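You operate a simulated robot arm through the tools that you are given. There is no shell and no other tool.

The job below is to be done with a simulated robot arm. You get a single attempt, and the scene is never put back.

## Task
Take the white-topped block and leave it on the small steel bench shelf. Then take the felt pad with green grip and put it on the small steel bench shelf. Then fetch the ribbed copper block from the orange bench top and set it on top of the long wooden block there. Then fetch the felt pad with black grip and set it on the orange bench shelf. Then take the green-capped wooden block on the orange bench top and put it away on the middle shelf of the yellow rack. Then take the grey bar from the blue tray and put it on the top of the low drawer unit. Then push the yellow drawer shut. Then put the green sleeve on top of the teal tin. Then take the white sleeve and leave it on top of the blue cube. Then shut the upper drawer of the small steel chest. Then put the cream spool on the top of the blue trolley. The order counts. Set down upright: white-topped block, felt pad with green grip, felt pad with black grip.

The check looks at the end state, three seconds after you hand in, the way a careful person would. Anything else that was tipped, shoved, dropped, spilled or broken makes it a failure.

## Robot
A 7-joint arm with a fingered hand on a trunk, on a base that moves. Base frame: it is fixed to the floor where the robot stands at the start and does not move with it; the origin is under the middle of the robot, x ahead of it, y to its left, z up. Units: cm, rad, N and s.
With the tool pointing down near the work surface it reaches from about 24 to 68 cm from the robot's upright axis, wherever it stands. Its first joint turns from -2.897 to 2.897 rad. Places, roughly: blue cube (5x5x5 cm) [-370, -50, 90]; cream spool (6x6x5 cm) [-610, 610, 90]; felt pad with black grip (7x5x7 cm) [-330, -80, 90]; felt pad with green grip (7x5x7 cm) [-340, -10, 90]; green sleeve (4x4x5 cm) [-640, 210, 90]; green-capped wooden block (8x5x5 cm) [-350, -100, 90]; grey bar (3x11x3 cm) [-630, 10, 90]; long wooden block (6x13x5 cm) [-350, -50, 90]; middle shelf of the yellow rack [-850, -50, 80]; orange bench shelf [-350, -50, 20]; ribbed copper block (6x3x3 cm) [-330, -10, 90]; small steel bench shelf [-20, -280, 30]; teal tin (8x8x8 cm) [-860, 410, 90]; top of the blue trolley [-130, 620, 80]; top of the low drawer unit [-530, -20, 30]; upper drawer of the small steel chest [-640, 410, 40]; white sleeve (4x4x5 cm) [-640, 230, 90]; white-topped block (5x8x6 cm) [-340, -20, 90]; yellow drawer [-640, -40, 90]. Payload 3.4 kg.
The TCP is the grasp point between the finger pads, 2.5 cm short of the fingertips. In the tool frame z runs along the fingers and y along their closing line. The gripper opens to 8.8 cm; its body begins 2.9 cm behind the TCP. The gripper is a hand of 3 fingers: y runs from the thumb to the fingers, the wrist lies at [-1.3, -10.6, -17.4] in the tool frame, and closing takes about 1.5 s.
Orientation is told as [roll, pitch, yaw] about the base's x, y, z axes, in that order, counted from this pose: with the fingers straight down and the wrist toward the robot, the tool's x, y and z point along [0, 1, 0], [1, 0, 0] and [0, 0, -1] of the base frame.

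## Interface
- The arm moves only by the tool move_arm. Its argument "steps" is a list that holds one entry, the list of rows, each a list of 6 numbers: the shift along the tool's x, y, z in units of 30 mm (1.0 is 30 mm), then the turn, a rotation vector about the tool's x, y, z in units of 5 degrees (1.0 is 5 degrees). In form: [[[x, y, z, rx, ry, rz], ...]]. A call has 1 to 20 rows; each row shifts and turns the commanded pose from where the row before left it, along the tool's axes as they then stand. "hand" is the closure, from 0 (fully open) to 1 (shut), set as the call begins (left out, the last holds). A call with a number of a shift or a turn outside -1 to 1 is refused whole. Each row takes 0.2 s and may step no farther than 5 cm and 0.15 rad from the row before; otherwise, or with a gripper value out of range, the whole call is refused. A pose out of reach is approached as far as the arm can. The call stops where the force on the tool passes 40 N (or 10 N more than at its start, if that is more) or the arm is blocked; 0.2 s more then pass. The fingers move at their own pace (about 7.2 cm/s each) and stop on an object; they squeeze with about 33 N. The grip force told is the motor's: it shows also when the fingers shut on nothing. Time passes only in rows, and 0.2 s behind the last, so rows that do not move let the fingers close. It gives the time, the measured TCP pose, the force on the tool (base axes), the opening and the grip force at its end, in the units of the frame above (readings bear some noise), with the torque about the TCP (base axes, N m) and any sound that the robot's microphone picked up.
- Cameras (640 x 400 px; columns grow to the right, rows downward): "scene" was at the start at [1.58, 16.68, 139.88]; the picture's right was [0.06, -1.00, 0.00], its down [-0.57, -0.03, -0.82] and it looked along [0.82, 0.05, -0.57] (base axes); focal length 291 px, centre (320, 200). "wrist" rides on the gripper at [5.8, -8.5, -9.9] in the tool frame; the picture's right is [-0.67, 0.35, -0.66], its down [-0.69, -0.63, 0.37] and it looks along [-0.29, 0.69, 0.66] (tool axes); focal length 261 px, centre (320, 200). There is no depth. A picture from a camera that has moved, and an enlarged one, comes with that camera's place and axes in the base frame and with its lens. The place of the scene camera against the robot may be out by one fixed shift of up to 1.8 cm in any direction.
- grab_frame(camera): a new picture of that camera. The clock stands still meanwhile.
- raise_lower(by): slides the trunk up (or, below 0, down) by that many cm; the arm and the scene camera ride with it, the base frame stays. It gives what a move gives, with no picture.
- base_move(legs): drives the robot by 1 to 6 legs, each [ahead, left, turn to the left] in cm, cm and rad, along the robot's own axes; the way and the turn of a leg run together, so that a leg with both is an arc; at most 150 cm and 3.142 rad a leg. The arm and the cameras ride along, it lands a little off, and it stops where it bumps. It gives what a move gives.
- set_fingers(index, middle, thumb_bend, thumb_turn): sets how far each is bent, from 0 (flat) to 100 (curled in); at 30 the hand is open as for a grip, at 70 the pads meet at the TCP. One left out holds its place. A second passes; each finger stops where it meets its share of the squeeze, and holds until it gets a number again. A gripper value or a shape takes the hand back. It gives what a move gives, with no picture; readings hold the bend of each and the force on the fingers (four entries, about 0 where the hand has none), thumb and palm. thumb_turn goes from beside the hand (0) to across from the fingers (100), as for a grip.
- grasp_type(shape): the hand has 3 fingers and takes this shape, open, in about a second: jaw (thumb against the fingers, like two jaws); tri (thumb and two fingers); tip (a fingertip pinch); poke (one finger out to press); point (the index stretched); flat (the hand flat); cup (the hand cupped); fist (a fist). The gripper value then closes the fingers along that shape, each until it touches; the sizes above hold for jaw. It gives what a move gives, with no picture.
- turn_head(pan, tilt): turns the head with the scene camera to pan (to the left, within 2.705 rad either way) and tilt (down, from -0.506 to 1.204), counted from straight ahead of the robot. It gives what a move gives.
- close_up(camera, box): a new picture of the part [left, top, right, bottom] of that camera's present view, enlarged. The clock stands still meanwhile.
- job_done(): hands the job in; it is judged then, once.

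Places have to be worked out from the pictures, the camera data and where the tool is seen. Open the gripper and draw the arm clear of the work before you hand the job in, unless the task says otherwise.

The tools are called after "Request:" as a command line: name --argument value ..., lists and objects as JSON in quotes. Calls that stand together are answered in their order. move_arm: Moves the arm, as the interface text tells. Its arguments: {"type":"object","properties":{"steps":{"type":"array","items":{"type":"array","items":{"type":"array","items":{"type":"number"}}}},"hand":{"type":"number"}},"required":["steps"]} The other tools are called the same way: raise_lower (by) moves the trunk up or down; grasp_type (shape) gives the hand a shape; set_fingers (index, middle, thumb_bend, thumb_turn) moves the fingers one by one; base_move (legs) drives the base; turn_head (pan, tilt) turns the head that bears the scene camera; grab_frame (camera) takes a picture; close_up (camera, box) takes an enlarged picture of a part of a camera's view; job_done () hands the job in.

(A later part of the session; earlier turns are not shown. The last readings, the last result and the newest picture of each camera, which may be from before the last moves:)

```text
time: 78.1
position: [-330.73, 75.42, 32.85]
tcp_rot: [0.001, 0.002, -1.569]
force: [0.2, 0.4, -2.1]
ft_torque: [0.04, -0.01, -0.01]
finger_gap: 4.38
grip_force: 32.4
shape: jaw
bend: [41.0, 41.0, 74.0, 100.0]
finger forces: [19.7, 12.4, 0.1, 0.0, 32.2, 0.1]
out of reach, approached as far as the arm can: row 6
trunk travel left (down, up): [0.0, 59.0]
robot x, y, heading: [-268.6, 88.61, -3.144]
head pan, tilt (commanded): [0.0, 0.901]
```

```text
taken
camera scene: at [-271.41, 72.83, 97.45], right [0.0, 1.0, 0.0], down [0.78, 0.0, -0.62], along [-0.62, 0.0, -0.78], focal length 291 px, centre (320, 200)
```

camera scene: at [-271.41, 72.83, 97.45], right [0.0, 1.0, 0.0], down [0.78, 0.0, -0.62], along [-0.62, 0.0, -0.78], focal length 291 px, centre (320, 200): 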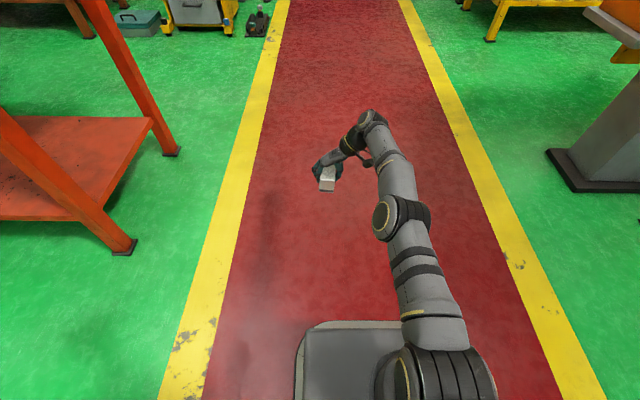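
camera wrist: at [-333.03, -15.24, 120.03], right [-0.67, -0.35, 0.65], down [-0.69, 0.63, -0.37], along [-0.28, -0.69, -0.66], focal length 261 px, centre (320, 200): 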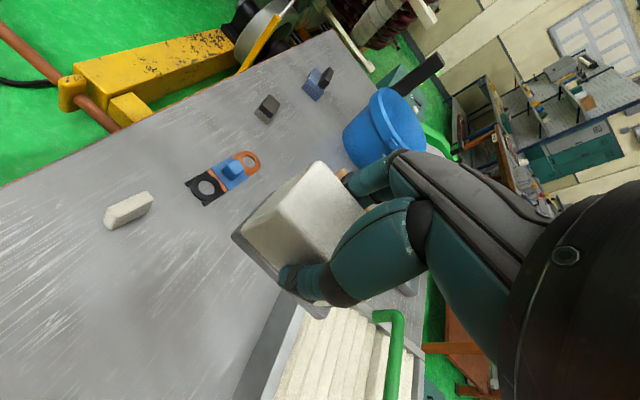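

Good: with the trunk lowest it reaches z≈33 at 63 cm with the hand pointing down, arm near-horizontal. I draw in and raise the trunk for driving.

Request:
move_arm --steps '[[[1, 0, -1, 0, 0, 0], [1, 0, -1, 0, 0, 0], [1, 0, -1, 0, 0, 0], [1, 0, -1, 0, 0, 0], [1, 0, -1, 0, 0, 0], [1, 0, -1, 0, 0, 0], [1, 0, -1, 0, 0, 0], [1, 0, -1, 0, 0, 0]]]'

Request:
raise_lower --by 40

Request:
base_move --legs '[[-135, 0, 0], [-135, 0, 0]]'

Request:
turn_head --pan 1.57 --tilt 0.4

Request:
grab_frame --camera "scene"

```text
time: 79.9
position: [-306.55, 75.44, 56.8]
tcp_rot: [0.0, 0.0, -1.571]
force: [-0.2, 0.1, -2.9]
ft_torque: [0.02, -0.01, 0.03]
finger_gap: 4.38
grip_force: 33.0
shape: jaw
bend: [41.0, 41.0, 74.0, 100.0]
finger forces: [19.1, 12.7, 0.0, 0.0, 31.8, 0.1]
trunk travel left (down, up): [0.0, 59.0]
robot x, y, heading: [-268.75, 88.54, -3.144]
head pan, tilt (commanded): [0.0, 0.901]
```

```text
time: 83.8
position: [-306.7, 75.6, 96.9]
tcp_rot: [-0.001, -0.001, -1.572]
force: [-0.1, -0.5, -2.3]
ft_torque: [0.05, 0.0, 0.02]
finger_gap: 4.36
grip_force: 33.2
shape: jaw
bend: [41.0, 41.0, 74.0, 100.0]
finger forces: [19.0, 12.9, 0.0, 0.1, 31.7, 0.0]
trunk travel left (down, up): [-40.0, 19.0]
robot x, y, heading: [-268.52, 88.29, -3.141]
head pan, tilt (commanded): [0.0, 0.901]
```

```text
time: 96.9
position: [-35.85, 75.71, 96.86]
tcp_rot: [-0.001, 0.0, -1.568]
force: [-0.2, 0.5, -2.9]
ft_torque: [0.0, -0.01, 0.0]
finger_gap: 4.37
grip_force: 32.7
shape: jaw
bend: [41.0, 41.0, 74.0, 100.0]
finger forces: [18.9, 12.8, 0.0, 0.1, 31.7, 0.0]
trunk travel left (down, up): [-40.0, 19.0]
robot x, y, heading: [2.29, 88.53, -3.144]
head pan, tilt (commanded): [0.0, 0.901]
```

```text
time: 98.6
position: [-35.68, 75.69, 96.95]
tcp_rot: [-0.001, 0.002, -1.569]
force: [-0.4, 0.1, -2.0]
ft_torque: [0.01, 0.01, 0.04]
finger_gap: 4.36
grip_force: 32.8
shape: jaw
bend: [41.0, 41.0, 74.0, 100.0]
finger forces: [19.1, 12.7, 0.1, 0.0, 31.7, 0.0]
trunk travel left (down, up): [-40.0, 19.0]
robot x, y, heading: [2.46, 88.5, -3.136]
head pan, tilt (commanded): [1.571, 0.4]
```

```text
taken
camera scene: at [7.03, 63.99, 141.75], right [-1.0, 0.0, 0.0], down [0.0, 0.39, -0.92], along [0.0, -0.92, -0.39], focal length 291 px, centre (320, 200)
```

scene: 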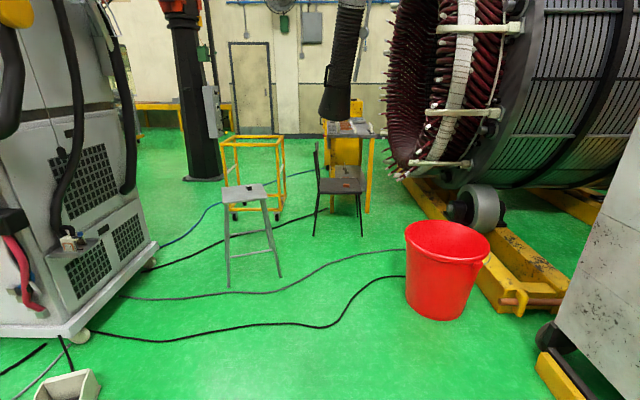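

The way toward -y is open between bucket and machine. I turn left to face -y and drive to about (2,-50) for a closer look at the small steel bench.

Request:
base_move --legs '[[0, 0, 1.6], [130, 0, 0]]'

Request:
turn_head --pan 0.0 --tilt 0.4

Request:
grab_frame --camera "scene"

Request:
close_up --camera "scene" --box '[220, 80, 460, 230]'

```text
time: 109.0
position: [20.88, -78.14, 96.86]
tcp_rot: [0.0, 0.001, 0.035]
force: [-0.2, 0.1, -3.4]
ft_torque: [-0.03, 0.02, -0.04]
finger_gap: 4.37
grip_force: 33.1
shape: jaw
bend: [41.0, 41.0, 74.0, 100.0]
finger forces: [18.3, 12.9, 0.0, 0.0, 30.9, 0.0]
trunk travel left (down, up): [-40.0, 19.0]
robot x, y, heading: [6.58, -40.55, -1.533]
head pan, tilt (commanded): [1.571, 0.4]
```

```text
time: 110.6
position: [20.98, -78.14, 96.86]
tcp_rot: [-0.001, -0.001, 0.035]
force: [-0.8, -0.4, -2.6]
ft_torque: [0.01, 0.02, 0.0]
finger_gap: 4.37
grip_force: 33.1
shape: jaw
bend: [41.0, 41.0, 74.0, 100.0]
finger forces: [18.2, 12.8, 0.1, 0.0, 31.0, 0.0]
trunk travel left (down, up): [-40.0, 19.0]
robot x, y, heading: [6.57, -40.44, -1.535]
head pan, tilt (commanded): [0.0, 0.4]
```

```text
taken
camera scene: at [21.34, -42.86, 141.75], right [-1.0, -0.04, 0.0], down [-0.01, 0.39, -0.92], along [0.03, -0.92, -0.39], focal length 291 px, centre (320, 200)
```

scene: 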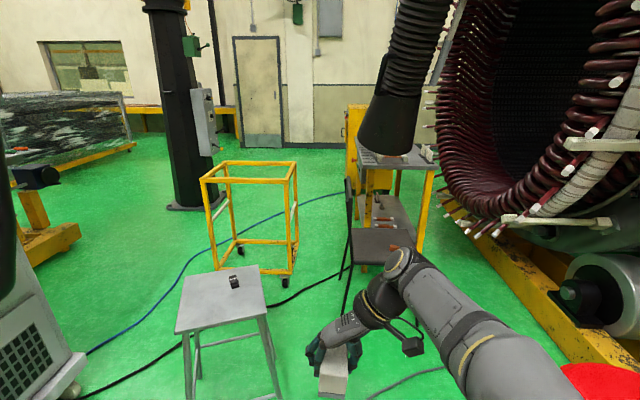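

```text
2.67 times, centred on (340, 155) of scene
camera zoom: at [21.34, -42.86, 141.75], right [-1.0, -0.04, 0.0], down [-0.01, 0.39, -0.92], along [0.03, -0.92, -0.39], focal length 777 px, centre (267, 320)
```

zoom: 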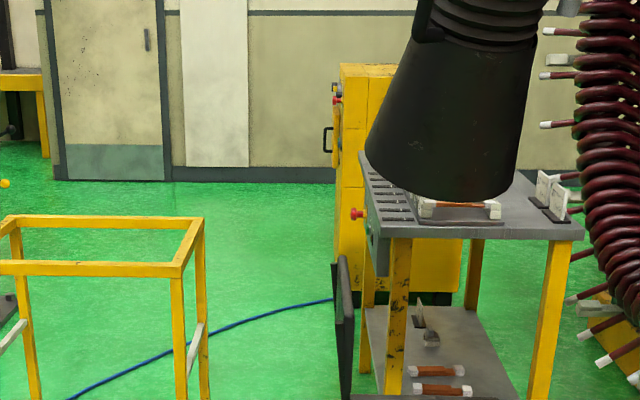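

The table's front leg, chair and clutter on the shelf (copper bars, a grey part) need closer inspection. I zoom on the lower part.

Request:
close_up --camera "scene" --box '[320, 150, 480, 250]'

Request:
close_up --camera "scene" --box '[180, 140, 500, 340]'

```text
4.00 times, centred on (400, 200) of scene
camera zoom: at [21.34, -42.86, 141.75], right [-1.0, -0.04, 0.0], down [-0.01, 0.39, -0.92], along [0.03, -0.92, -0.39], focal length 1165 px, centre (0, 200)
```

zoom: 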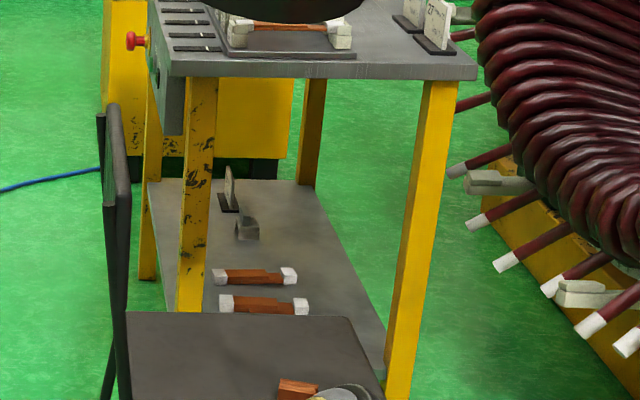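

```text
2.00 times, centred on (340, 240) of scene
camera zoom: at [21.34, -42.86, 141.75], right [-1.0, -0.04, 0.0], down [-0.01, 0.39, -0.92], along [0.03, -0.92, -0.39], focal length 583 px, centre (280, 120)
```

zoom: 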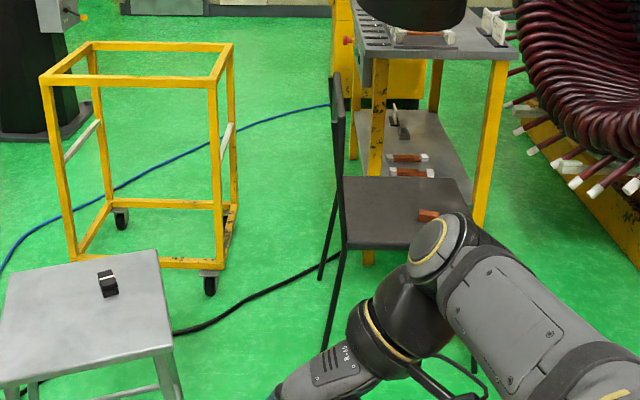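

The shelf's +x side strip looks free (copper bars and a grey part sit around x≈-16..-33), while the stator windings block the table's -x side. I need to know my base footprint precisely, so I look straight down at myself.

Request:
turn_head --pan 0.0 --tilt 1.2

Request:
grab_frame --camera "scene"

Request:
turn_head --pan 1.57 --tilt 1.2

Request:
grab_frame --camera "scene"

Request:
turn_head --pan 2.7 --tilt 1.2

Request:
grab_frame --camera "scene"

Request:
turn_head --pan -1.57 --tilt 1.2

Request:
grab_frame --camera "scene"

```text
time: 111.7
position: [20.97, -78.07, 96.86]
tcp_rot: [0.0, 0.0, 0.035]
force: [0.6, -0.4, -2.3]
ft_torque: [0.02, -0.02, -0.02]
finger_gap: 4.37
grip_force: 33.1
shape: jaw
bend: [41.0, 41.0, 74.0, 100.0]
finger forces: [18.2, 12.8, 0.0, 0.1, 31.0, 0.0]
trunk travel left (down, up): [-40.0, 19.0]
robot x, y, heading: [6.51, -40.67, -1.535]
head pan, tilt (commanded): [0.0, 1.201]
```

```text
taken
camera scene: at [21.2, -39.2, 135.48], right [-1.0, -0.04, 0.0], down [-0.03, 0.93, -0.36], along [0.01, -0.36, -0.93], focal length 291 px, centre (320, 200)
```

scene: 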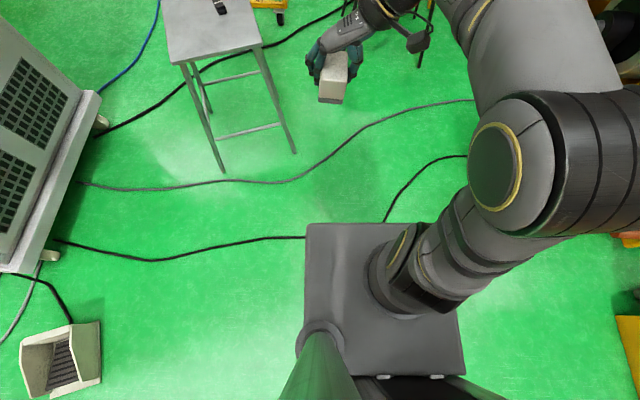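

```text
time: 113.4
position: [20.85, -77.97, 96.98]
tcp_rot: [-0.001, 0.0, 0.035]
force: [0.1, 0.4, -2.5]
ft_torque: [0.0, 0.03, 0.02]
finger_gap: 4.37
grip_force: 32.9
shape: jaw
bend: [41.0, 41.0, 74.0, 100.0]
finger forces: [18.2, 12.8, 0.0, 0.0, 31.0, 0.0]
trunk travel left (down, up): [-40.0, 19.0]
robot x, y, heading: [6.84, -40.35, -1.532]
head pan, tilt (commanded): [1.571, 1.201]
```

```text
taken
camera scene: at [26.59, -33.41, 135.47], right [0.03, -1.0, 0.0], down [-0.93, -0.03, -0.36], along [0.36, 0.01, -0.93], focal length 291 px, centre (320, 200)
```

scene: 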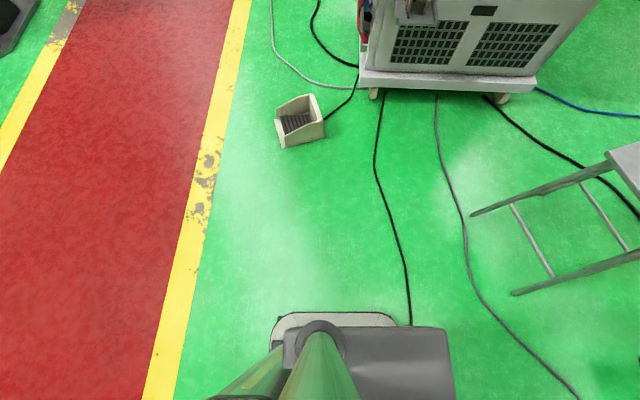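

```text
time: 114.7
position: [20.81, -78.06, 96.89]
tcp_rot: [0.001, 0.0, 0.037]
force: [-0.4, 0.3, -2.2]
ft_torque: [-0.01, 0.04, 0.01]
finger_gap: 4.36
grip_force: 33.0
shape: jaw
bend: [41.0, 41.0, 74.0, 100.0]
finger forces: [18.2, 12.9, 0.1, 0.0, 30.9, 0.0]
trunk travel left (down, up): [-40.0, 19.0]
robot x, y, heading: [6.71, -40.36, -1.532]
head pan, tilt (commanded): [2.7, 1.201]
```

```text
taken
camera scene: at [23.22, -28.47, 135.47], right [0.92, -0.4, 0.0], down [-0.37, -0.86, -0.36], along [0.14, 0.33, -0.93], focal length 291 px, centre (320, 200)
```

scene: 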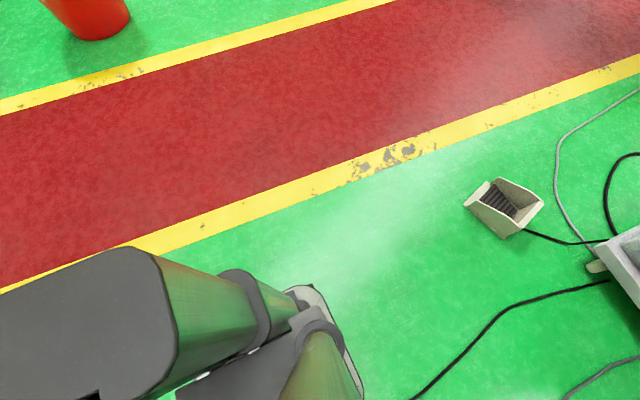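

```text
time: 118.2
position: [20.88, -78.07, 96.91]
tcp_rot: [0.0, 0.0, 0.035]
force: [-0.6, -0.1, -3.0]
ft_torque: [0.0, 0.04, 0.04]
finger_gap: 4.35
grip_force: 32.6
shape: jaw
bend: [41.0, 41.0, 74.0, 100.0]
finger forces: [18.2, 12.8, 0.0, 0.1, 31.0, 0.0]
trunk travel left (down, up): [-40.0, 19.0]
robot x, y, heading: [6.75, -40.33, -1.539]
head pan, tilt (commanded): [-1.571, 1.201]
```

```text
taken
camera scene: at [15.42, -33.8, 135.47], right [-0.04, 1.0, 0.0], down [0.93, 0.03, -0.36], along [-0.36, -0.01, -0.93], focal length 291 px, centre (320, 200)
```

scene: 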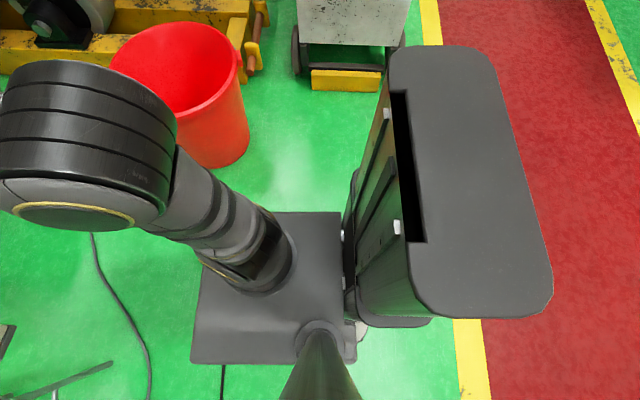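

I now see my footprint: base about ±25 cm long and ±21 cm wide, the arm's platform rides above it. The stool's east leg (≈(86,-143)) and the machine's corner (≈(139,-148)) leave a ~53 cm corridor; I go to its entrance at about (112,-66), keeping clear of the small box on the floor.

Request:
base_move --legs '[[0, 0, -0.036], [26, 0, 0], [0, 60, 0]]'

Request:
turn_head --pan 0.6 --tilt 0.95

Request:
grab_frame --camera "scene"

```text
time: 123.4
position: [79.44, -104.53, 96.9]
tcp_rot: [0.0, 0.0, 0.002]
force: [0.4, 0.6, -3.0]
ft_torque: [0.01, 0.04, 0.0]
finger_gap: 4.4
grip_force: 33.2
shape: jaw
bend: [41.0, 41.0, 74.0, 100.0]
finger forces: [18.2, 12.8, 0.0, 0.1, 30.9, 0.0]
trunk travel left (down, up): [-40.0, 19.0]
robot x, y, heading: [66.83, -66.65, -1.569]
head pan, tilt (commanded): [-1.571, 1.201]
```

```text
time: 125.5
position: [79.37, -104.69, 96.83]
tcp_rot: [0.0, 0.0, 0.001]
force: [0.8, 0.1, -2.3]
ft_torque: [-0.02, -0.01, -0.01]
finger_gap: 4.35
grip_force: 32.7
shape: jaw
bend: [41.0, 41.0, 74.0, 100.0]
finger forces: [18.2, 12.9, 0.0, 0.0, 31.0, 0.0]
trunk travel left (down, up): [-40.0, 19.0]
robot x, y, heading: [66.47, -66.74, -1.566]
head pan, tilt (commanded): [0.6, 0.949]
```

```text
taken
camera scene: at [85.11, -66.23, 137.09], right [-0.82, -0.57, 0.0], down [-0.46, 0.67, -0.58], along [0.33, -0.48, -0.81], focal length 291 px, centre (320, 200)
```

scene: 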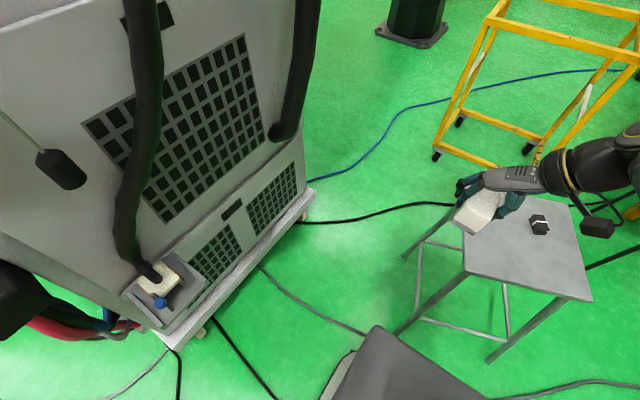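

Now the stool's east leg is measured at (85,-142) and the machine's face at x≈139–144, so I centre on x≈113, go through, and check after.

Request:
base_move --legs '[[0, 46, 0]]'

Request:
turn_head --pan 0.0 --tilt 1.0

Request:
grab_frame --camera "scene"

```text
time: 127.9
position: [119.4, -104.64, 96.86]
tcp_rot: [0.003, 0.0, 0.0]
force: [0.0, 0.4, -3.2]
ft_torque: [0.03, 0.01, 0.02]
finger_gap: 4.36
grip_force: 33.0
shape: jaw
bend: [41.0, 41.0, 74.0, 100.0]
finger forces: [18.5, 12.5, 0.0, 0.1, 31.0, 0.0]
trunk travel left (down, up): [-40.0, 19.0]
robot x, y, heading: [106.12, -66.89, -1.567]
head pan, tilt (commanded): [0.6, 0.949]
stopped in leg 1: the robot was blocked; the commanded pose is now the measured one
```

```text
time: 128.9
position: [119.41, -104.59, 96.86]
tcp_rot: [0.0, 0.0, 0.001]
force: [0.0, 0.4, -2.4]
ft_torque: [0.01, 0.04, -0.02]
finger_gap: 4.36
grip_force: 32.5
shape: jaw
bend: [41.0, 41.0, 74.0, 100.0]
finger forces: [18.4, 12.6, 0.0, 0.0, 30.9, 0.0]
trunk travel left (down, up): [-40.0, 19.0]
robot x, y, heading: [106.49, -66.76, -1.566]
head pan, tilt (commanded): [0.0, 1.0]
```

```text
taken
camera scene: at [121.19, -67.19, 136.73], right [-1.0, 0.0, 0.0], down [0.0, 0.84, -0.54], along [0.0, -0.54, -0.84], focal length 291 px, centre (320, 200)
```

scene: 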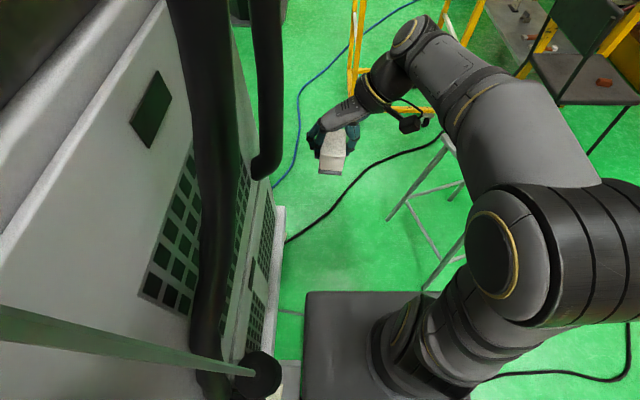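

I bumped something on the left: triangulating, a lever knob of the machine at about (126,-68,110) touches my mast. I back off right a little, go past it, and then shift to x≈111.

Request:
base_move --legs '[[0, -3, 0], [26, 0, 0], [0, 7, 0]]'

Request:
turn_head --pan 0.0 --tilt 1.1

Request:
grab_frame --camera "scene"

```text
time: 131.8
position: [123.53, -130.74, 96.9]
tcp_rot: [-0.001, 0.0, 0.001]
force: [-0.9, 0.9, -2.5]
ft_torque: [0.02, 0.03, 0.0]
finger_gap: 4.36
grip_force: 32.5
shape: jaw
bend: [41.0, 41.0, 74.0, 100.0]
finger forces: [18.4, 12.8, 0.1, 0.1, 31.0, 0.0]
trunk travel left (down, up): [-40.0, 19.0]
robot x, y, heading: [110.73, -92.85, -1.574]
head pan, tilt (commanded): [0.0, 1.0]
```

```text
time: 132.5
position: [123.5, -130.71, 96.71]
tcp_rot: [0.0, -0.001, 0.003]
force: [0.5, -0.2, -2.1]
ft_torque: [0.0, 0.04, -0.01]
finger_gap: 4.37
grip_force: 33.0
shape: jaw
bend: [41.0, 41.0, 74.0, 100.0]
finger forces: [18.3, 12.7, 0.1, 0.1, 31.0, 0.0]
trunk travel left (down, up): [-40.0, 19.0]
robot x, y, heading: [110.52, -92.82, -1.567]
head pan, tilt (commanded): [0.0, 1.1]
```

```text
taken
camera scene: at [125.16, -92.72, 136.07], right [-1.0, 0.0, 0.0], down [0.0, 0.89, -0.45], along [0.0, -0.45, -0.89], focal length 291 px, centre (320, 200)
```

scene: 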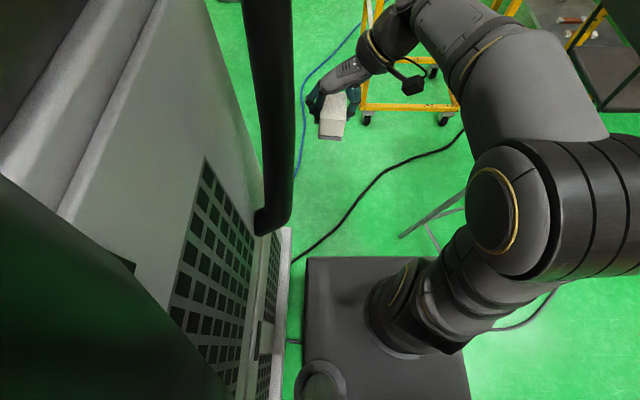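

A hanging hose bulges off the machine ahead-left of my head mast. Before squeezing through I look straight at it to measure it.

Request:
turn_head --pan 0.2 --tilt 0.2

Request:
grab_frame --camera "scene"

Request:
base_move --legs '[[0, -3.5, 0]]'

Request:
grab_frame --camera "scene"

```text
time: 133.7
position: [123.5, -130.81, 96.87]
tcp_rot: [0.0, -0.001, 0.003]
force: [0.1, -0.2, -2.1]
ft_torque: [0.01, 0.02, -0.02]
finger_gap: 4.39
grip_force: 33.1
shape: jaw
bend: [41.0, 41.0, 74.0, 100.0]
finger forces: [18.3, 12.6, 0.1, 0.0, 31.0, 0.0]
trunk travel left (down, up): [-40.0, 19.0]
robot x, y, heading: [110.48, -92.74, -1.572]
head pan, tilt (commanded): [0.201, 0.201]
```

```text
taken
camera scene: at [127.02, -95.53, 143.6], right [-0.98, -0.2, 0.0], down [-0.04, 0.2, -0.98], along [0.2, -0.96, -0.2], focal length 291 px, centre (320, 200)
```

scene: 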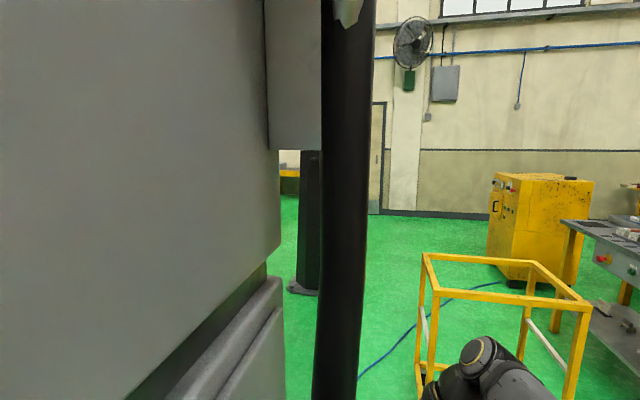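

```text
time: 134.5
position: [119.87, -130.86, 96.92]
tcp_rot: [0.001, -0.001, 0.002]
force: [0.3, -1.1, -2.0]
ft_torque: [0.05, 0.03, 0.0]
finger_gap: 4.34
grip_force: 32.9
shape: jaw
bend: [41.0, 41.0, 74.0, 100.0]
finger forces: [18.3, 12.7, 0.0, 0.0, 31.0, 0.0]
trunk travel left (down, up): [-40.0, 19.0]
robot x, y, heading: [106.81, -92.68, -1.569]
head pan, tilt (commanded): [0.201, 0.201]
```

```text
taken
camera scene: at [123.45, -95.54, 143.61], right [-0.98, -0.2, 0.0], down [-0.04, 0.2, -0.98], along [0.2, -0.96, -0.2], focal length 291 px, centre (320, 200)
```

scene: 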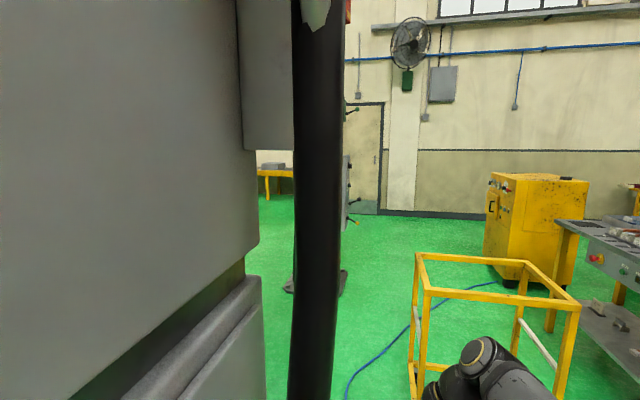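

The hose's nearest side is at x≈127.5–128 (z 125–142), the stool leg at x≈85; at x=106.8 both sides clear by ~2 cm. I go straight ahead through the gap.

Request:
turn_head --pan 0.0 --tilt 0.6

Request:
base_move --legs '[[40, 0, 0]]'

```text
time: 135.4
position: [119.85, -130.74, 96.86]
tcp_rot: [-0.001, 0.0, 0.001]
force: [-0.9, -0.7, -3.2]
ft_torque: [0.03, 0.03, 0.03]
finger_gap: 4.36
grip_force: 32.8
shape: jaw
bend: [41.0, 41.0, 74.0, 100.0]
finger forces: [18.3, 12.7, 0.0, 0.1, 31.0, 0.0]
trunk travel left (down, up): [-40.0, 19.0]
robot x, y, heading: [106.77, -92.77, -1.565]
head pan, tilt (commanded): [0.0, 0.6]
```

```text
time: 137.1
position: [119.98, -152.91, 96.81]
tcp_rot: [0.0, 0.001, 0.0]
force: [-0.3, 0.5, -2.2]
ft_torque: [-0.01, 0.05, -0.01]
finger_gap: 4.36
grip_force: 33.6
shape: jaw
bend: [41.0, 41.0, 74.0, 100.0]
finger forces: [18.3, 12.7, 0.0, 0.0, 30.9, 0.0]
trunk travel left (down, up): [-40.0, 19.0]
robot x, y, heading: [107.08, -115.08, -1.57]
head pan, tilt (commanded): [0.0, 0.6]
stopped in leg 1: the robot was blocked; the commanded pose is now the measured one
```

Blocked after 22 cm. I look at what touches.

Request:
turn_head --pan -0.5 --tilt 1.1

Request:
grab_frame --camera "scene"

Request:
turn_head --pan 0.9 --tilt 0.9

Request:
grab_frame --camera "scene"

```text
time: 138.1
position: [119.85, -152.9, 96.95]
tcp_rot: [0.001, 0.003, -0.001]
force: [-0.4, 0.1, -2.3]
ft_torque: [-0.01, 0.01, 0.01]
finger_gap: 4.42
grip_force: 33.2
shape: jaw
bend: [41.0, 41.0, 74.0, 100.0]
finger forces: [18.3, 12.7, 0.0, 0.0, 31.0, 0.0]
trunk travel left (down, up): [-40.0, 19.0]
robot x, y, heading: [107.06, -115.06, -1.57]
head pan, tilt (commanded): [-0.499, 1.1]
```

```text
taken
camera scene: at [118.6, -114.12, 136.07], right [-0.88, 0.48, 0.0], down [0.43, 0.78, -0.45], along [-0.22, -0.4, -0.89], focal length 291 px, centre (320, 200)
```

scene: 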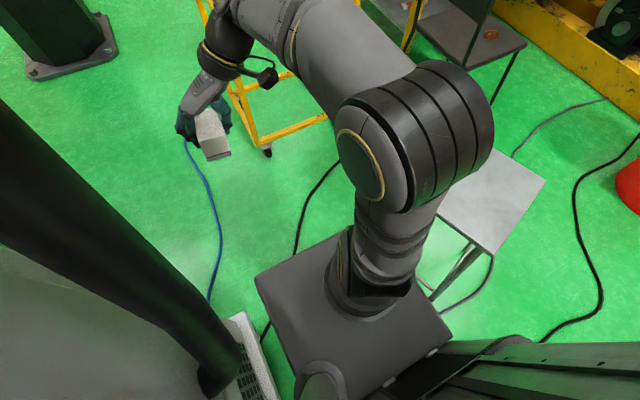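

```text
time: 139.6
position: [119.89, -152.97, 96.8]
tcp_rot: [0.001, 0.002, 0.0]
force: [0.4, 0.9, -2.7]
ft_torque: [-0.02, 0.06, 0.01]
finger_gap: 4.36
grip_force: 33.0
shape: jaw
bend: [41.0, 41.0, 74.0, 100.0]
finger forces: [18.2, 12.7, 0.0, 0.0, 31.0, 0.0]
trunk travel left (down, up): [-40.0, 19.0]
robot x, y, heading: [107.37, -115.08, -1.57]
head pan, tilt (commanded): [0.901, 0.901]
```

```text
taken
camera scene: at [127.53, -113.26, 137.45], right [-0.62, -0.78, 0.0], down [-0.61, 0.49, -0.62], along [0.49, -0.39, -0.78], focal length 291 px, centre (320, 200)
```

scene: 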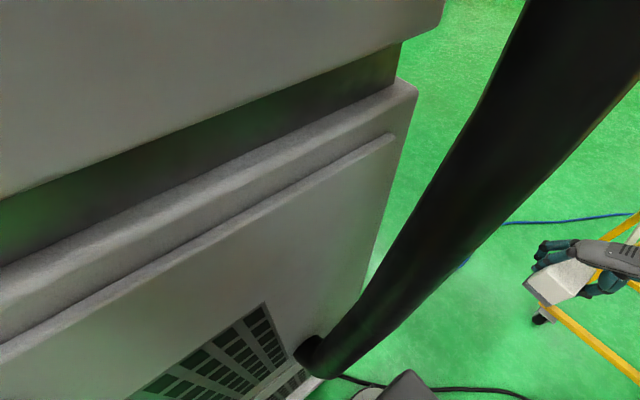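

The likely contact is the base's front-right corner with the stool's east leg. I look to that side.

Request:
turn_head --pan -1.1 --tilt 1.2

Request:
grab_frame --camera "scene"

Request:
turn_head --pan -0.1 --tilt 1.2

Request:
grab_frame --camera "scene"

```text
time: 141.5
position: [119.89, -152.86, 96.94]
tcp_rot: [0.001, 0.004, 0.001]
force: [0.5, -0.1, -3.3]
ft_torque: [0.01, 0.03, 0.0]
finger_gap: 4.33
grip_force: 32.9
shape: jaw
bend: [41.0, 41.0, 74.0, 100.0]
finger forces: [18.4, 12.7, 0.0, 0.1, 31.0, 0.1]
trunk travel left (down, up): [-40.0, 19.0]
robot x, y, heading: [106.82, -114.82, -1.574]
head pan, tilt (commanded): [-1.1, 1.201]
```

```text
taken
camera scene: at [116.64, -111.11, 135.47], right [-0.45, 0.89, 0.0], down [0.83, 0.42, -0.36], along [-0.32, -0.16, -0.93], focal length 291 px, centre (320, 200)
```

scene: 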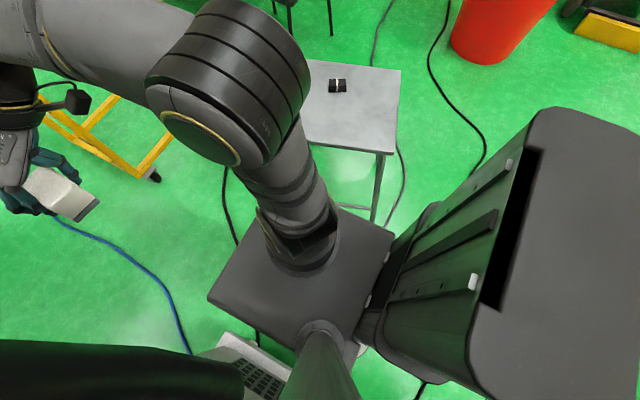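

```text
time: 142.8
position: [119.84, -152.97, 96.81]
tcp_rot: [0.003, 0.002, 0.0]
force: [-0.3, -0.1, -2.2]
ft_torque: [0.0, 0.01, -0.01]
finger_gap: 4.36
grip_force: 32.8
shape: jaw
bend: [41.0, 41.0, 74.0, 100.0]
finger forces: [18.4, 12.7, 0.0, 0.1, 31.0, 0.0]
trunk travel left (down, up): [-40.0, 19.0]
robot x, y, heading: [107.33, -114.77, -1.571]
head pan, tilt (commanded): [-0.099, 1.201]
```

```text
taken
camera scene: at [121.06, -114.13, 135.47], right [-0.99, 0.1, 0.0], down [0.09, 0.93, -0.36], along [-0.04, -0.36, -0.93], focal length 291 px, centre (320, 200)
```

scene: 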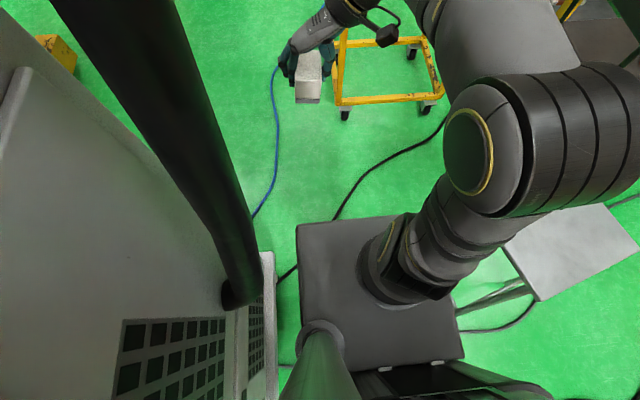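

The base corner meets the stool's leg at x≈86. I back off 3 cm, lower the trunk 22 cm (the hose hangs farther from me lower down), shift 2.3 cm left and go on.

Request:
base_move --legs '[[-3, 0, 0]]'

Request:
turn_head --pan 0.0 --tilt 0.6

Request:
raise_lower --by -22

Request:
base_move --legs '[[0, 2.3, 0]]'

Request:
grab_frame --camera "scene"

```text
time: 143.6
position: [119.94, -149.82, 96.79]
tcp_rot: [0.001, 0.003, 0.001]
force: [0.6, 0.3, -3.6]
ft_torque: [0.01, 0.04, -0.03]
finger_gap: 4.35
grip_force: 32.9
shape: jaw
bend: [41.0, 41.0, 74.0, 100.0]
finger forces: [18.3, 12.8, 0.1, 0.1, 31.0, 0.0]
trunk travel left (down, up): [-40.0, 19.0]
robot x, y, heading: [106.87, -112.11, -1.574]
head pan, tilt (commanded): [-0.099, 1.201]
```

```text
time: 144.6
position: [119.87, -149.9, 96.9]
tcp_rot: [0.004, 0.001, 0.0]
force: [0.1, 0.4, -3.1]
ft_torque: [0.02, 0.03, -0.01]
finger_gap: 4.39
grip_force: 32.8
shape: jaw
bend: [41.0, 41.0, 74.0, 100.0]
finger forces: [18.3, 12.8, 0.0, 0.0, 31.0, 0.0]
trunk travel left (down, up): [-40.0, 19.0]
robot x, y, heading: [106.89, -111.66, -1.569]
head pan, tilt (commanded): [0.0, 0.6]
```

```text
time: 146.9
position: [119.86, -149.96, 74.84]
tcp_rot: [0.002, 0.002, -0.001]
force: [-0.4, 0.3, -2.9]
ft_torque: [0.0, 0.02, 0.0]
finger_gap: 4.39
grip_force: 33.4
shape: jaw
bend: [41.0, 41.0, 74.0, 100.0]
finger forces: [18.3, 12.7, 0.0, 0.0, 31.0, 0.1]
trunk travel left (down, up): [-18.0, 41.0]
robot x, y, heading: [107.14, -111.98, -1.573]
head pan, tilt (commanded): [0.0, 0.6]
```

```text
time: 147.8
position: [122.23, -149.84, 74.98]
tcp_rot: [0.001, 0.002, 0.0]
force: [0.0, 0.4, -2.2]
ft_torque: [0.02, 0.04, 0.02]
finger_gap: 4.37
grip_force: 33.6
shape: jaw
bend: [41.0, 41.0, 74.0, 100.0]
finger forces: [18.3, 12.7, 0.0, 0.0, 30.9, 0.0]
trunk travel left (down, up): [-18.0, 41.0]
robot x, y, heading: [109.39, -111.68, -1.572]
head pan, tilt (commanded): [0.0, 0.6]
```

```text
taken
camera scene: at [123.93, -114.38, 117.93], right [-1.0, 0.0, 0.0], down [0.0, 0.57, -0.82], along [0.0, -0.82, -0.57], focal length 291 px, centre (320, 200)
```

scene: 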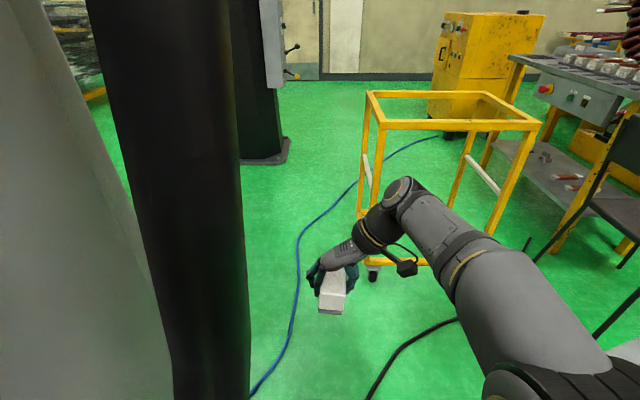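

At this height the hose edge is still only ~0–1 cm from my head, but lower (z≈100) it recedes to x≈129. I lower the trunk 16 cm more, then drive through.

Request:
raise_lower --by -16

Request:
base_move --legs '[[42, 0, 0]]'

Request:
grab_frame --camera "scene"

```text
time: 149.6
position: [122.17, -149.86, 58.83]
tcp_rot: [0.0, 0.0, 0.002]
force: [0.0, -0.6, -2.7]
ft_torque: [0.0, -0.01, 0.01]
finger_gap: 4.37
grip_force: 32.6
shape: jaw
bend: [41.0, 41.0, 74.0, 100.0]
finger forces: [18.3, 12.7, 0.0, 0.0, 31.0, 0.0]
trunk travel left (down, up): [-2.0, 57.0]
robot x, y, heading: [109.36, -111.91, -1.571]
head pan, tilt (commanded): [0.0, 0.6]
```

```text
time: 150.7
position: [122.16, -155.56, 58.74]
tcp_rot: [0.003, 0.003, 0.001]
force: [-0.1, 1.2, -2.2]
ft_torque: [0.01, 0.03, 0.01]
finger_gap: 4.38
grip_force: 32.8
shape: jaw
bend: [41.0, 41.0, 74.0, 100.0]
finger forces: [18.3, 12.7, 0.0, 0.1, 31.0, 0.0]
trunk travel left (down, up): [-2.0, 57.0]
robot x, y, heading: [109.12, -117.12, -1.568]
head pan, tilt (commanded): [0.0, 0.6]
stopped in leg 1: the robot was blocked; the commanded pose is now the measured one
```

```text
taken
camera scene: at [123.94, -119.93, 101.93], right [-1.0, 0.0, 0.0], down [0.0, 0.57, -0.83], along [0.0, -0.83, -0.57], focal length 291 px, centre (320, 200)
```

scene: 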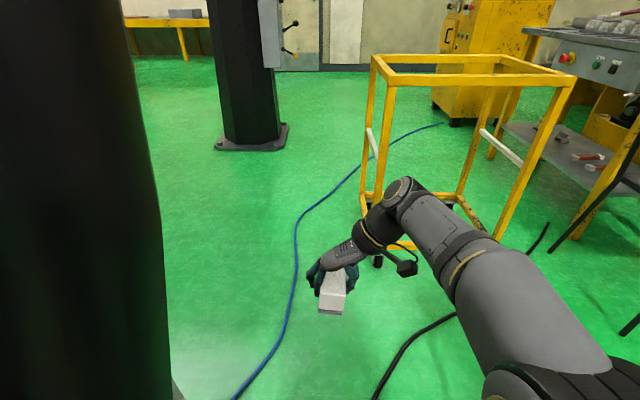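

Blocked again at nearly the same spot. To see what touches, I turn the hand so its wrist camera looks back at my base's front.

Request:
base_move --legs '[[-4, 0, 0]]'

Request:
move_arm --steps '[[[0, 0, 0, 0, 0, -1], [0, 0, 0, 0, 0, -1], [0, 0, 0, 0, 0, -1], [0, 0, 0, 0, 0, -1], [0, 0, 0, 0, 0, -1], [0, 0, 0, 0, 0, -1], [0, 0, 0, 0, 0, -1], [0, 0, 0, 0, 0, -1], [0, 0, 0, 0, 0, -1], [0, 0, 0, 0, 0, -1], [0, 0, 0, 0, 0, -1], [0, 0, 0, 0, 0, -1], [0, 0, 0, 0, 0, -1], [0, 0, 0, 0, 0, -1], [0, 0, 0, 0, 0, -1], [0, 0, 0, 0, 0, -1]]]'

Request:
grab_frame --camera "wrist"

Request:
grab_frame --camera "scene"

```text
time: 151.6
position: [122.27, -151.44, 58.87]
tcp_rot: [0.001, 0.002, -0.001]
force: [-0.1, 0.8, -2.0]
ft_torque: [0.0, 0.01, -0.03]
finger_gap: 4.36
grip_force: 32.8
shape: jaw
bend: [41.0, 41.0, 74.0, 100.0]
finger forces: [18.4, 12.7, 0.1, 0.1, 31.0, 0.1]
trunk travel left (down, up): [-2.0, 57.0]
robot x, y, heading: [109.47, -113.38, -1.569]
head pan, tilt (commanded): [0.0, 0.6]
```

```text
time: 155.0
position: [122.28, -151.57, 58.88]
tcp_rot: [0.003, 0.001, 1.397]
force: [-0.8, 1.2, -2.9]
ft_torque: [-0.03, 0.01, 0.03]
finger_gap: 4.38
grip_force: 32.9
shape: jaw
bend: [41.0, 41.0, 74.0, 100.0]
finger forces: [17.9, 12.7, 0.0, 0.1, 30.7, 0.0]
trunk travel left (down, up): [-2.0, 57.0]
robot x, y, heading: [109.2, -113.72, -1.57]
head pan, tilt (commanded): [0.0, 0.6]
```

```text
taken
camera wrist: at [115.08, -158.79, 68.8], right [0.72, 0.23, 0.65], down [0.57, -0.74, -0.37], along [0.4, 0.64, -0.66], focal length 261 px, centre (320, 200)
```

wrist: 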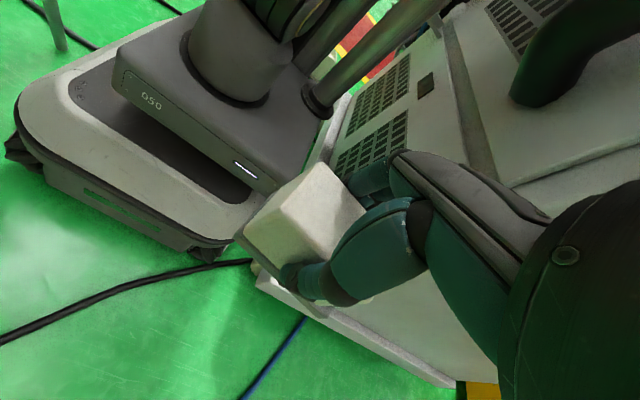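

```text
taken
camera scene: at [123.93, -115.92, 101.93], right [-1.0, 0.0, 0.0], down [0.0, 0.57, -0.82], along [0.0, -0.82, -0.57], focal length 291 px, centre (320, 200)
```

scene: 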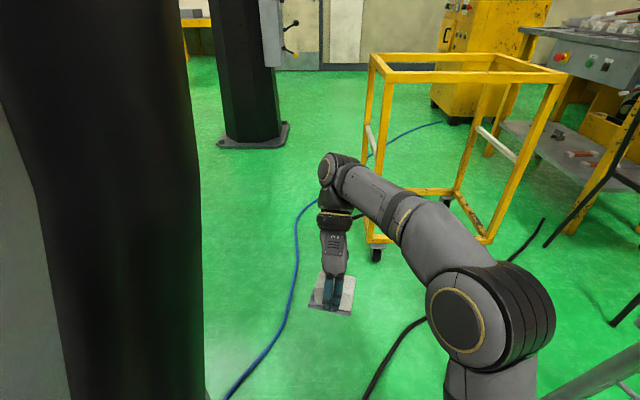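

The wrist view shows the base front (≈±22 cm wide, ~20 cm ahead of the axis). I turn the hand a bit more to see the front-right corner and the stool's east leg.

Request:
move_arm --steps '[[[0, 0, 0, 0, 0, -1], [0, 0, 0, 0, 0, -1], [0, 0, 0, 0, 0, -1], [0, 0, 0, 0, 0, -1], [0, 0, 0, 0, 0, -1], [0, 0, 0, 0, 0, -1], [0, 0, 0, 0, 0, -1], [0, 0, 0, 0, 0, -1], [0, 0, 0, 0, 0, -1], [0, 0, 0, 0, 0, -1]]]'

Request:
grab_frame --camera "wrist"

```text
time: 157.2
position: [120.8, -150.65, 58.53]
tcp_rot: [0.002, 0.0, 1.615]
force: [-0.4, 0.8, -2.8]
ft_torque: [0.01, -0.04, 0.03]
finger_gap: 4.36
grip_force: 33.0
shape: jaw
bend: [41.0, 41.0, 74.0, 100.0]
finger forces: [17.9, 12.7, 0.0, 0.0, 30.9, 0.0]
out of reach, approached as far as the arm can: row 3, 4, 5, 6, 7, 8, 9, 10
trunk travel left (down, up): [-2.0, 57.0]
robot x, y, heading: [109.32, -113.47, -1.574]
head pan, tilt (commanded): [0.0, 0.6]
```

```text
taken
camera wrist: at [115.38, -159.37, 68.5], right [0.65, 0.38, 0.65], down [0.71, -0.6, -0.37], along [0.25, 0.71, -0.66], focal length 261 px, centre (320, 200)
```

wrist: 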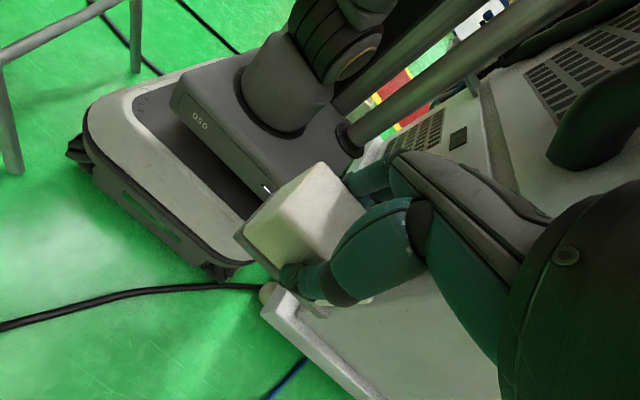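

By the wrist camera the stool leg is at about (86,-142) and the base corner comes within a couple of cm of it, while my head comes close to the hose (west edge x≈128.4 at z≈95). Turning the head to look right makes it slimmer on the hose side, so I pan it -1.57, shift 0.6 cm left and try again.

Request:
turn_head --pan -1.57 --tilt 0.9

Request:
base_move --legs '[[0, 0.7, 0], [42, 0, 0]]'

Request:
grab_frame --camera "scene"

Request:
grab_frame --camera "wrist"

```text
time: 158.8
position: [120.8, -150.63, 58.42]
tcp_rot: [0.002, 0.0, 1.614]
force: [-0.2, -0.5, -2.5]
ft_torque: [-0.05, 0.02, -0.03]
finger_gap: 4.37
grip_force: 33.4
shape: jaw
bend: [41.0, 41.0, 74.0, 100.0]
finger forces: [17.9, 12.8, 0.0, 0.0, 30.9, 0.1]
trunk travel left (down, up): [-2.0, 57.0]
robot x, y, heading: [109.13, -113.7, -1.571]
head pan, tilt (commanded): [-1.571, 0.901]
```

```text
time: 160.4
position: [121.52, -159.35, 58.45]
tcp_rot: [0.002, 0.0, 1.615]
force: [-0.1, 0.2, -3.4]
ft_torque: [-0.02, -0.03, 0.02]
finger_gap: 4.38
grip_force: 33.3
shape: jaw
bend: [41.0, 41.0, 74.0, 100.0]
finger forces: [18.1, 12.8, 0.0, 0.0, 31.0, 0.1]
trunk travel left (down, up): [-2.0, 57.0]
robot x, y, heading: [109.63, -121.75, -1.575]
head pan, tilt (commanded): [-1.571, 0.901]
stopped in leg 2: the robot was blocked; the commanded pose is now the measured one
```

```text
taken
camera scene: at [117.07, -115.83, 99.45], right [0.0, 1.0, 0.0], down [0.78, 0.0, -0.62], along [-0.62, 0.0, -0.78], focal length 291 px, centre (320, 200)
```

scene: 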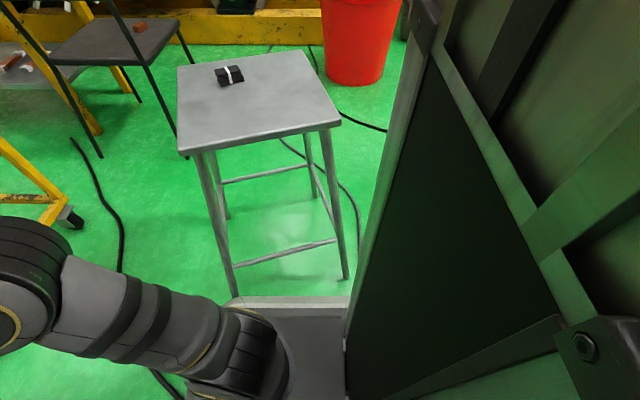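

```text
taken
camera wrist: at [116.11, -168.12, 68.49], right [0.65, 0.38, 0.65], down [0.71, -0.6, -0.37], along [0.25, 0.71, -0.66], focal length 261 px, centre (320, 200)
```

wrist: 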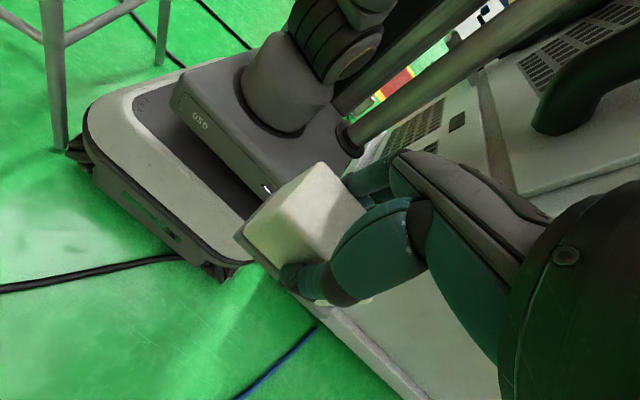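

Now it's clear: the front-right foot touches the stool leg at (86.6,-143.4), while the head passes. I back up 5 cm, turn 0.12 rad left so the front-right foot swings away from the leg, and slide straight south with that heading.

Request:
base_move --legs '[[-5, 0, 0], [0, 0.8, 0.12], [26, -3.1, 0]]'

Request:
grab_frame --camera "wrist"

```text
time: 163.4
position: [126.89, -178.98, 58.45]
tcp_rot: [0.001, 0.0, 1.738]
force: [0.1, 0.0, -2.7]
ft_torque: [-0.01, -0.03, 0.02]
finger_gap: 4.37
grip_force: 33.0
shape: jaw
bend: [41.0, 41.0, 74.0, 100.0]
finger forces: [18.2, 12.8, 0.0, 0.0, 30.9, 0.0]
trunk travel left (down, up): [-2.0, 57.0]
robot x, y, heading: [110.86, -143.25, -1.45]
head pan, tilt (commanded): [-1.571, 0.901]
```

```text
taken
camera wrist: at [122.57, -188.17, 68.5], right [0.6, 0.46, 0.65], down [0.78, -0.51, -0.37], along [0.16, 0.73, -0.66], focal length 261 px, centre (320, 200)
```

wrist: 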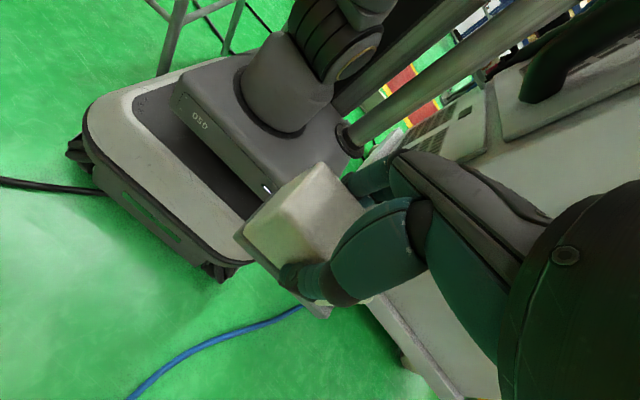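

I'm past the foot/leg pinch at (110.9,-143.3). I continue along this heading with a slight left shift to bring the rear past the leg.

Request:
base_move --legs '[[12, 1.2, 0], [26, 3, 0]]'

Request:
turn_head --pan -0.3 --tilt 0.6

Request:
grab_frame --camera "scene"

```text
time: 166.1
position: [135.68, -216.25, 58.45]
tcp_rot: [0.003, 0.001, 1.737]
force: [0.7, 0.3, -2.9]
ft_torque: [-0.02, -0.02, 0.01]
finger_gap: 4.37
grip_force: 33.1
shape: jaw
bend: [41.0, 41.0, 74.0, 100.0]
finger forces: [18.0, 12.8, 0.0, 0.0, 30.8, 0.0]
trunk travel left (down, up): [-2.0, 57.0]
robot x, y, heading: [119.83, -180.61, -1.449]
head pan, tilt (commanded): [-1.571, 0.901]
```

```text
time: 167.6
position: [135.66, -216.32, 58.51]
tcp_rot: [0.002, 0.001, 1.736]
force: [0.0, 0.6, -3.4]
ft_torque: [-0.02, 0.01, 0.03]
finger_gap: 4.37
grip_force: 33.2
shape: jaw
bend: [41.0, 41.0, 74.0, 100.0]
finger forces: [18.1, 12.7, 0.0, 0.0, 30.9, 0.0]
trunk travel left (down, up): [-2.0, 57.0]
robot x, y, heading: [120.02, -180.94, -1.455]
head pan, tilt (commanded): [-0.3, 0.6]
```

```text
taken
camera scene: at [131.96, -181.35, 101.93], right [-0.98, 0.18, 0.0], down [0.1, 0.56, -0.82], along [-0.15, -0.81, -0.57], focal length 291 px, centre (320, 200)
```

scene: 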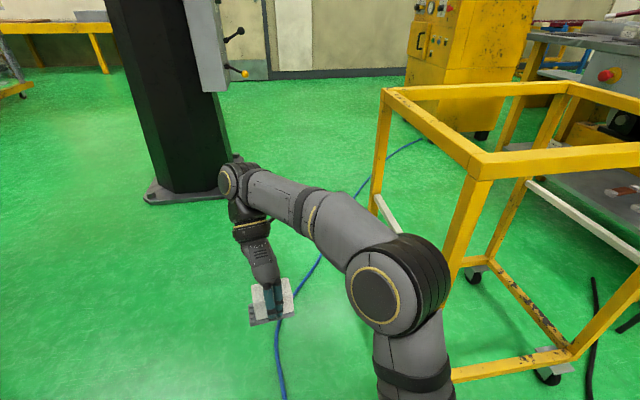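

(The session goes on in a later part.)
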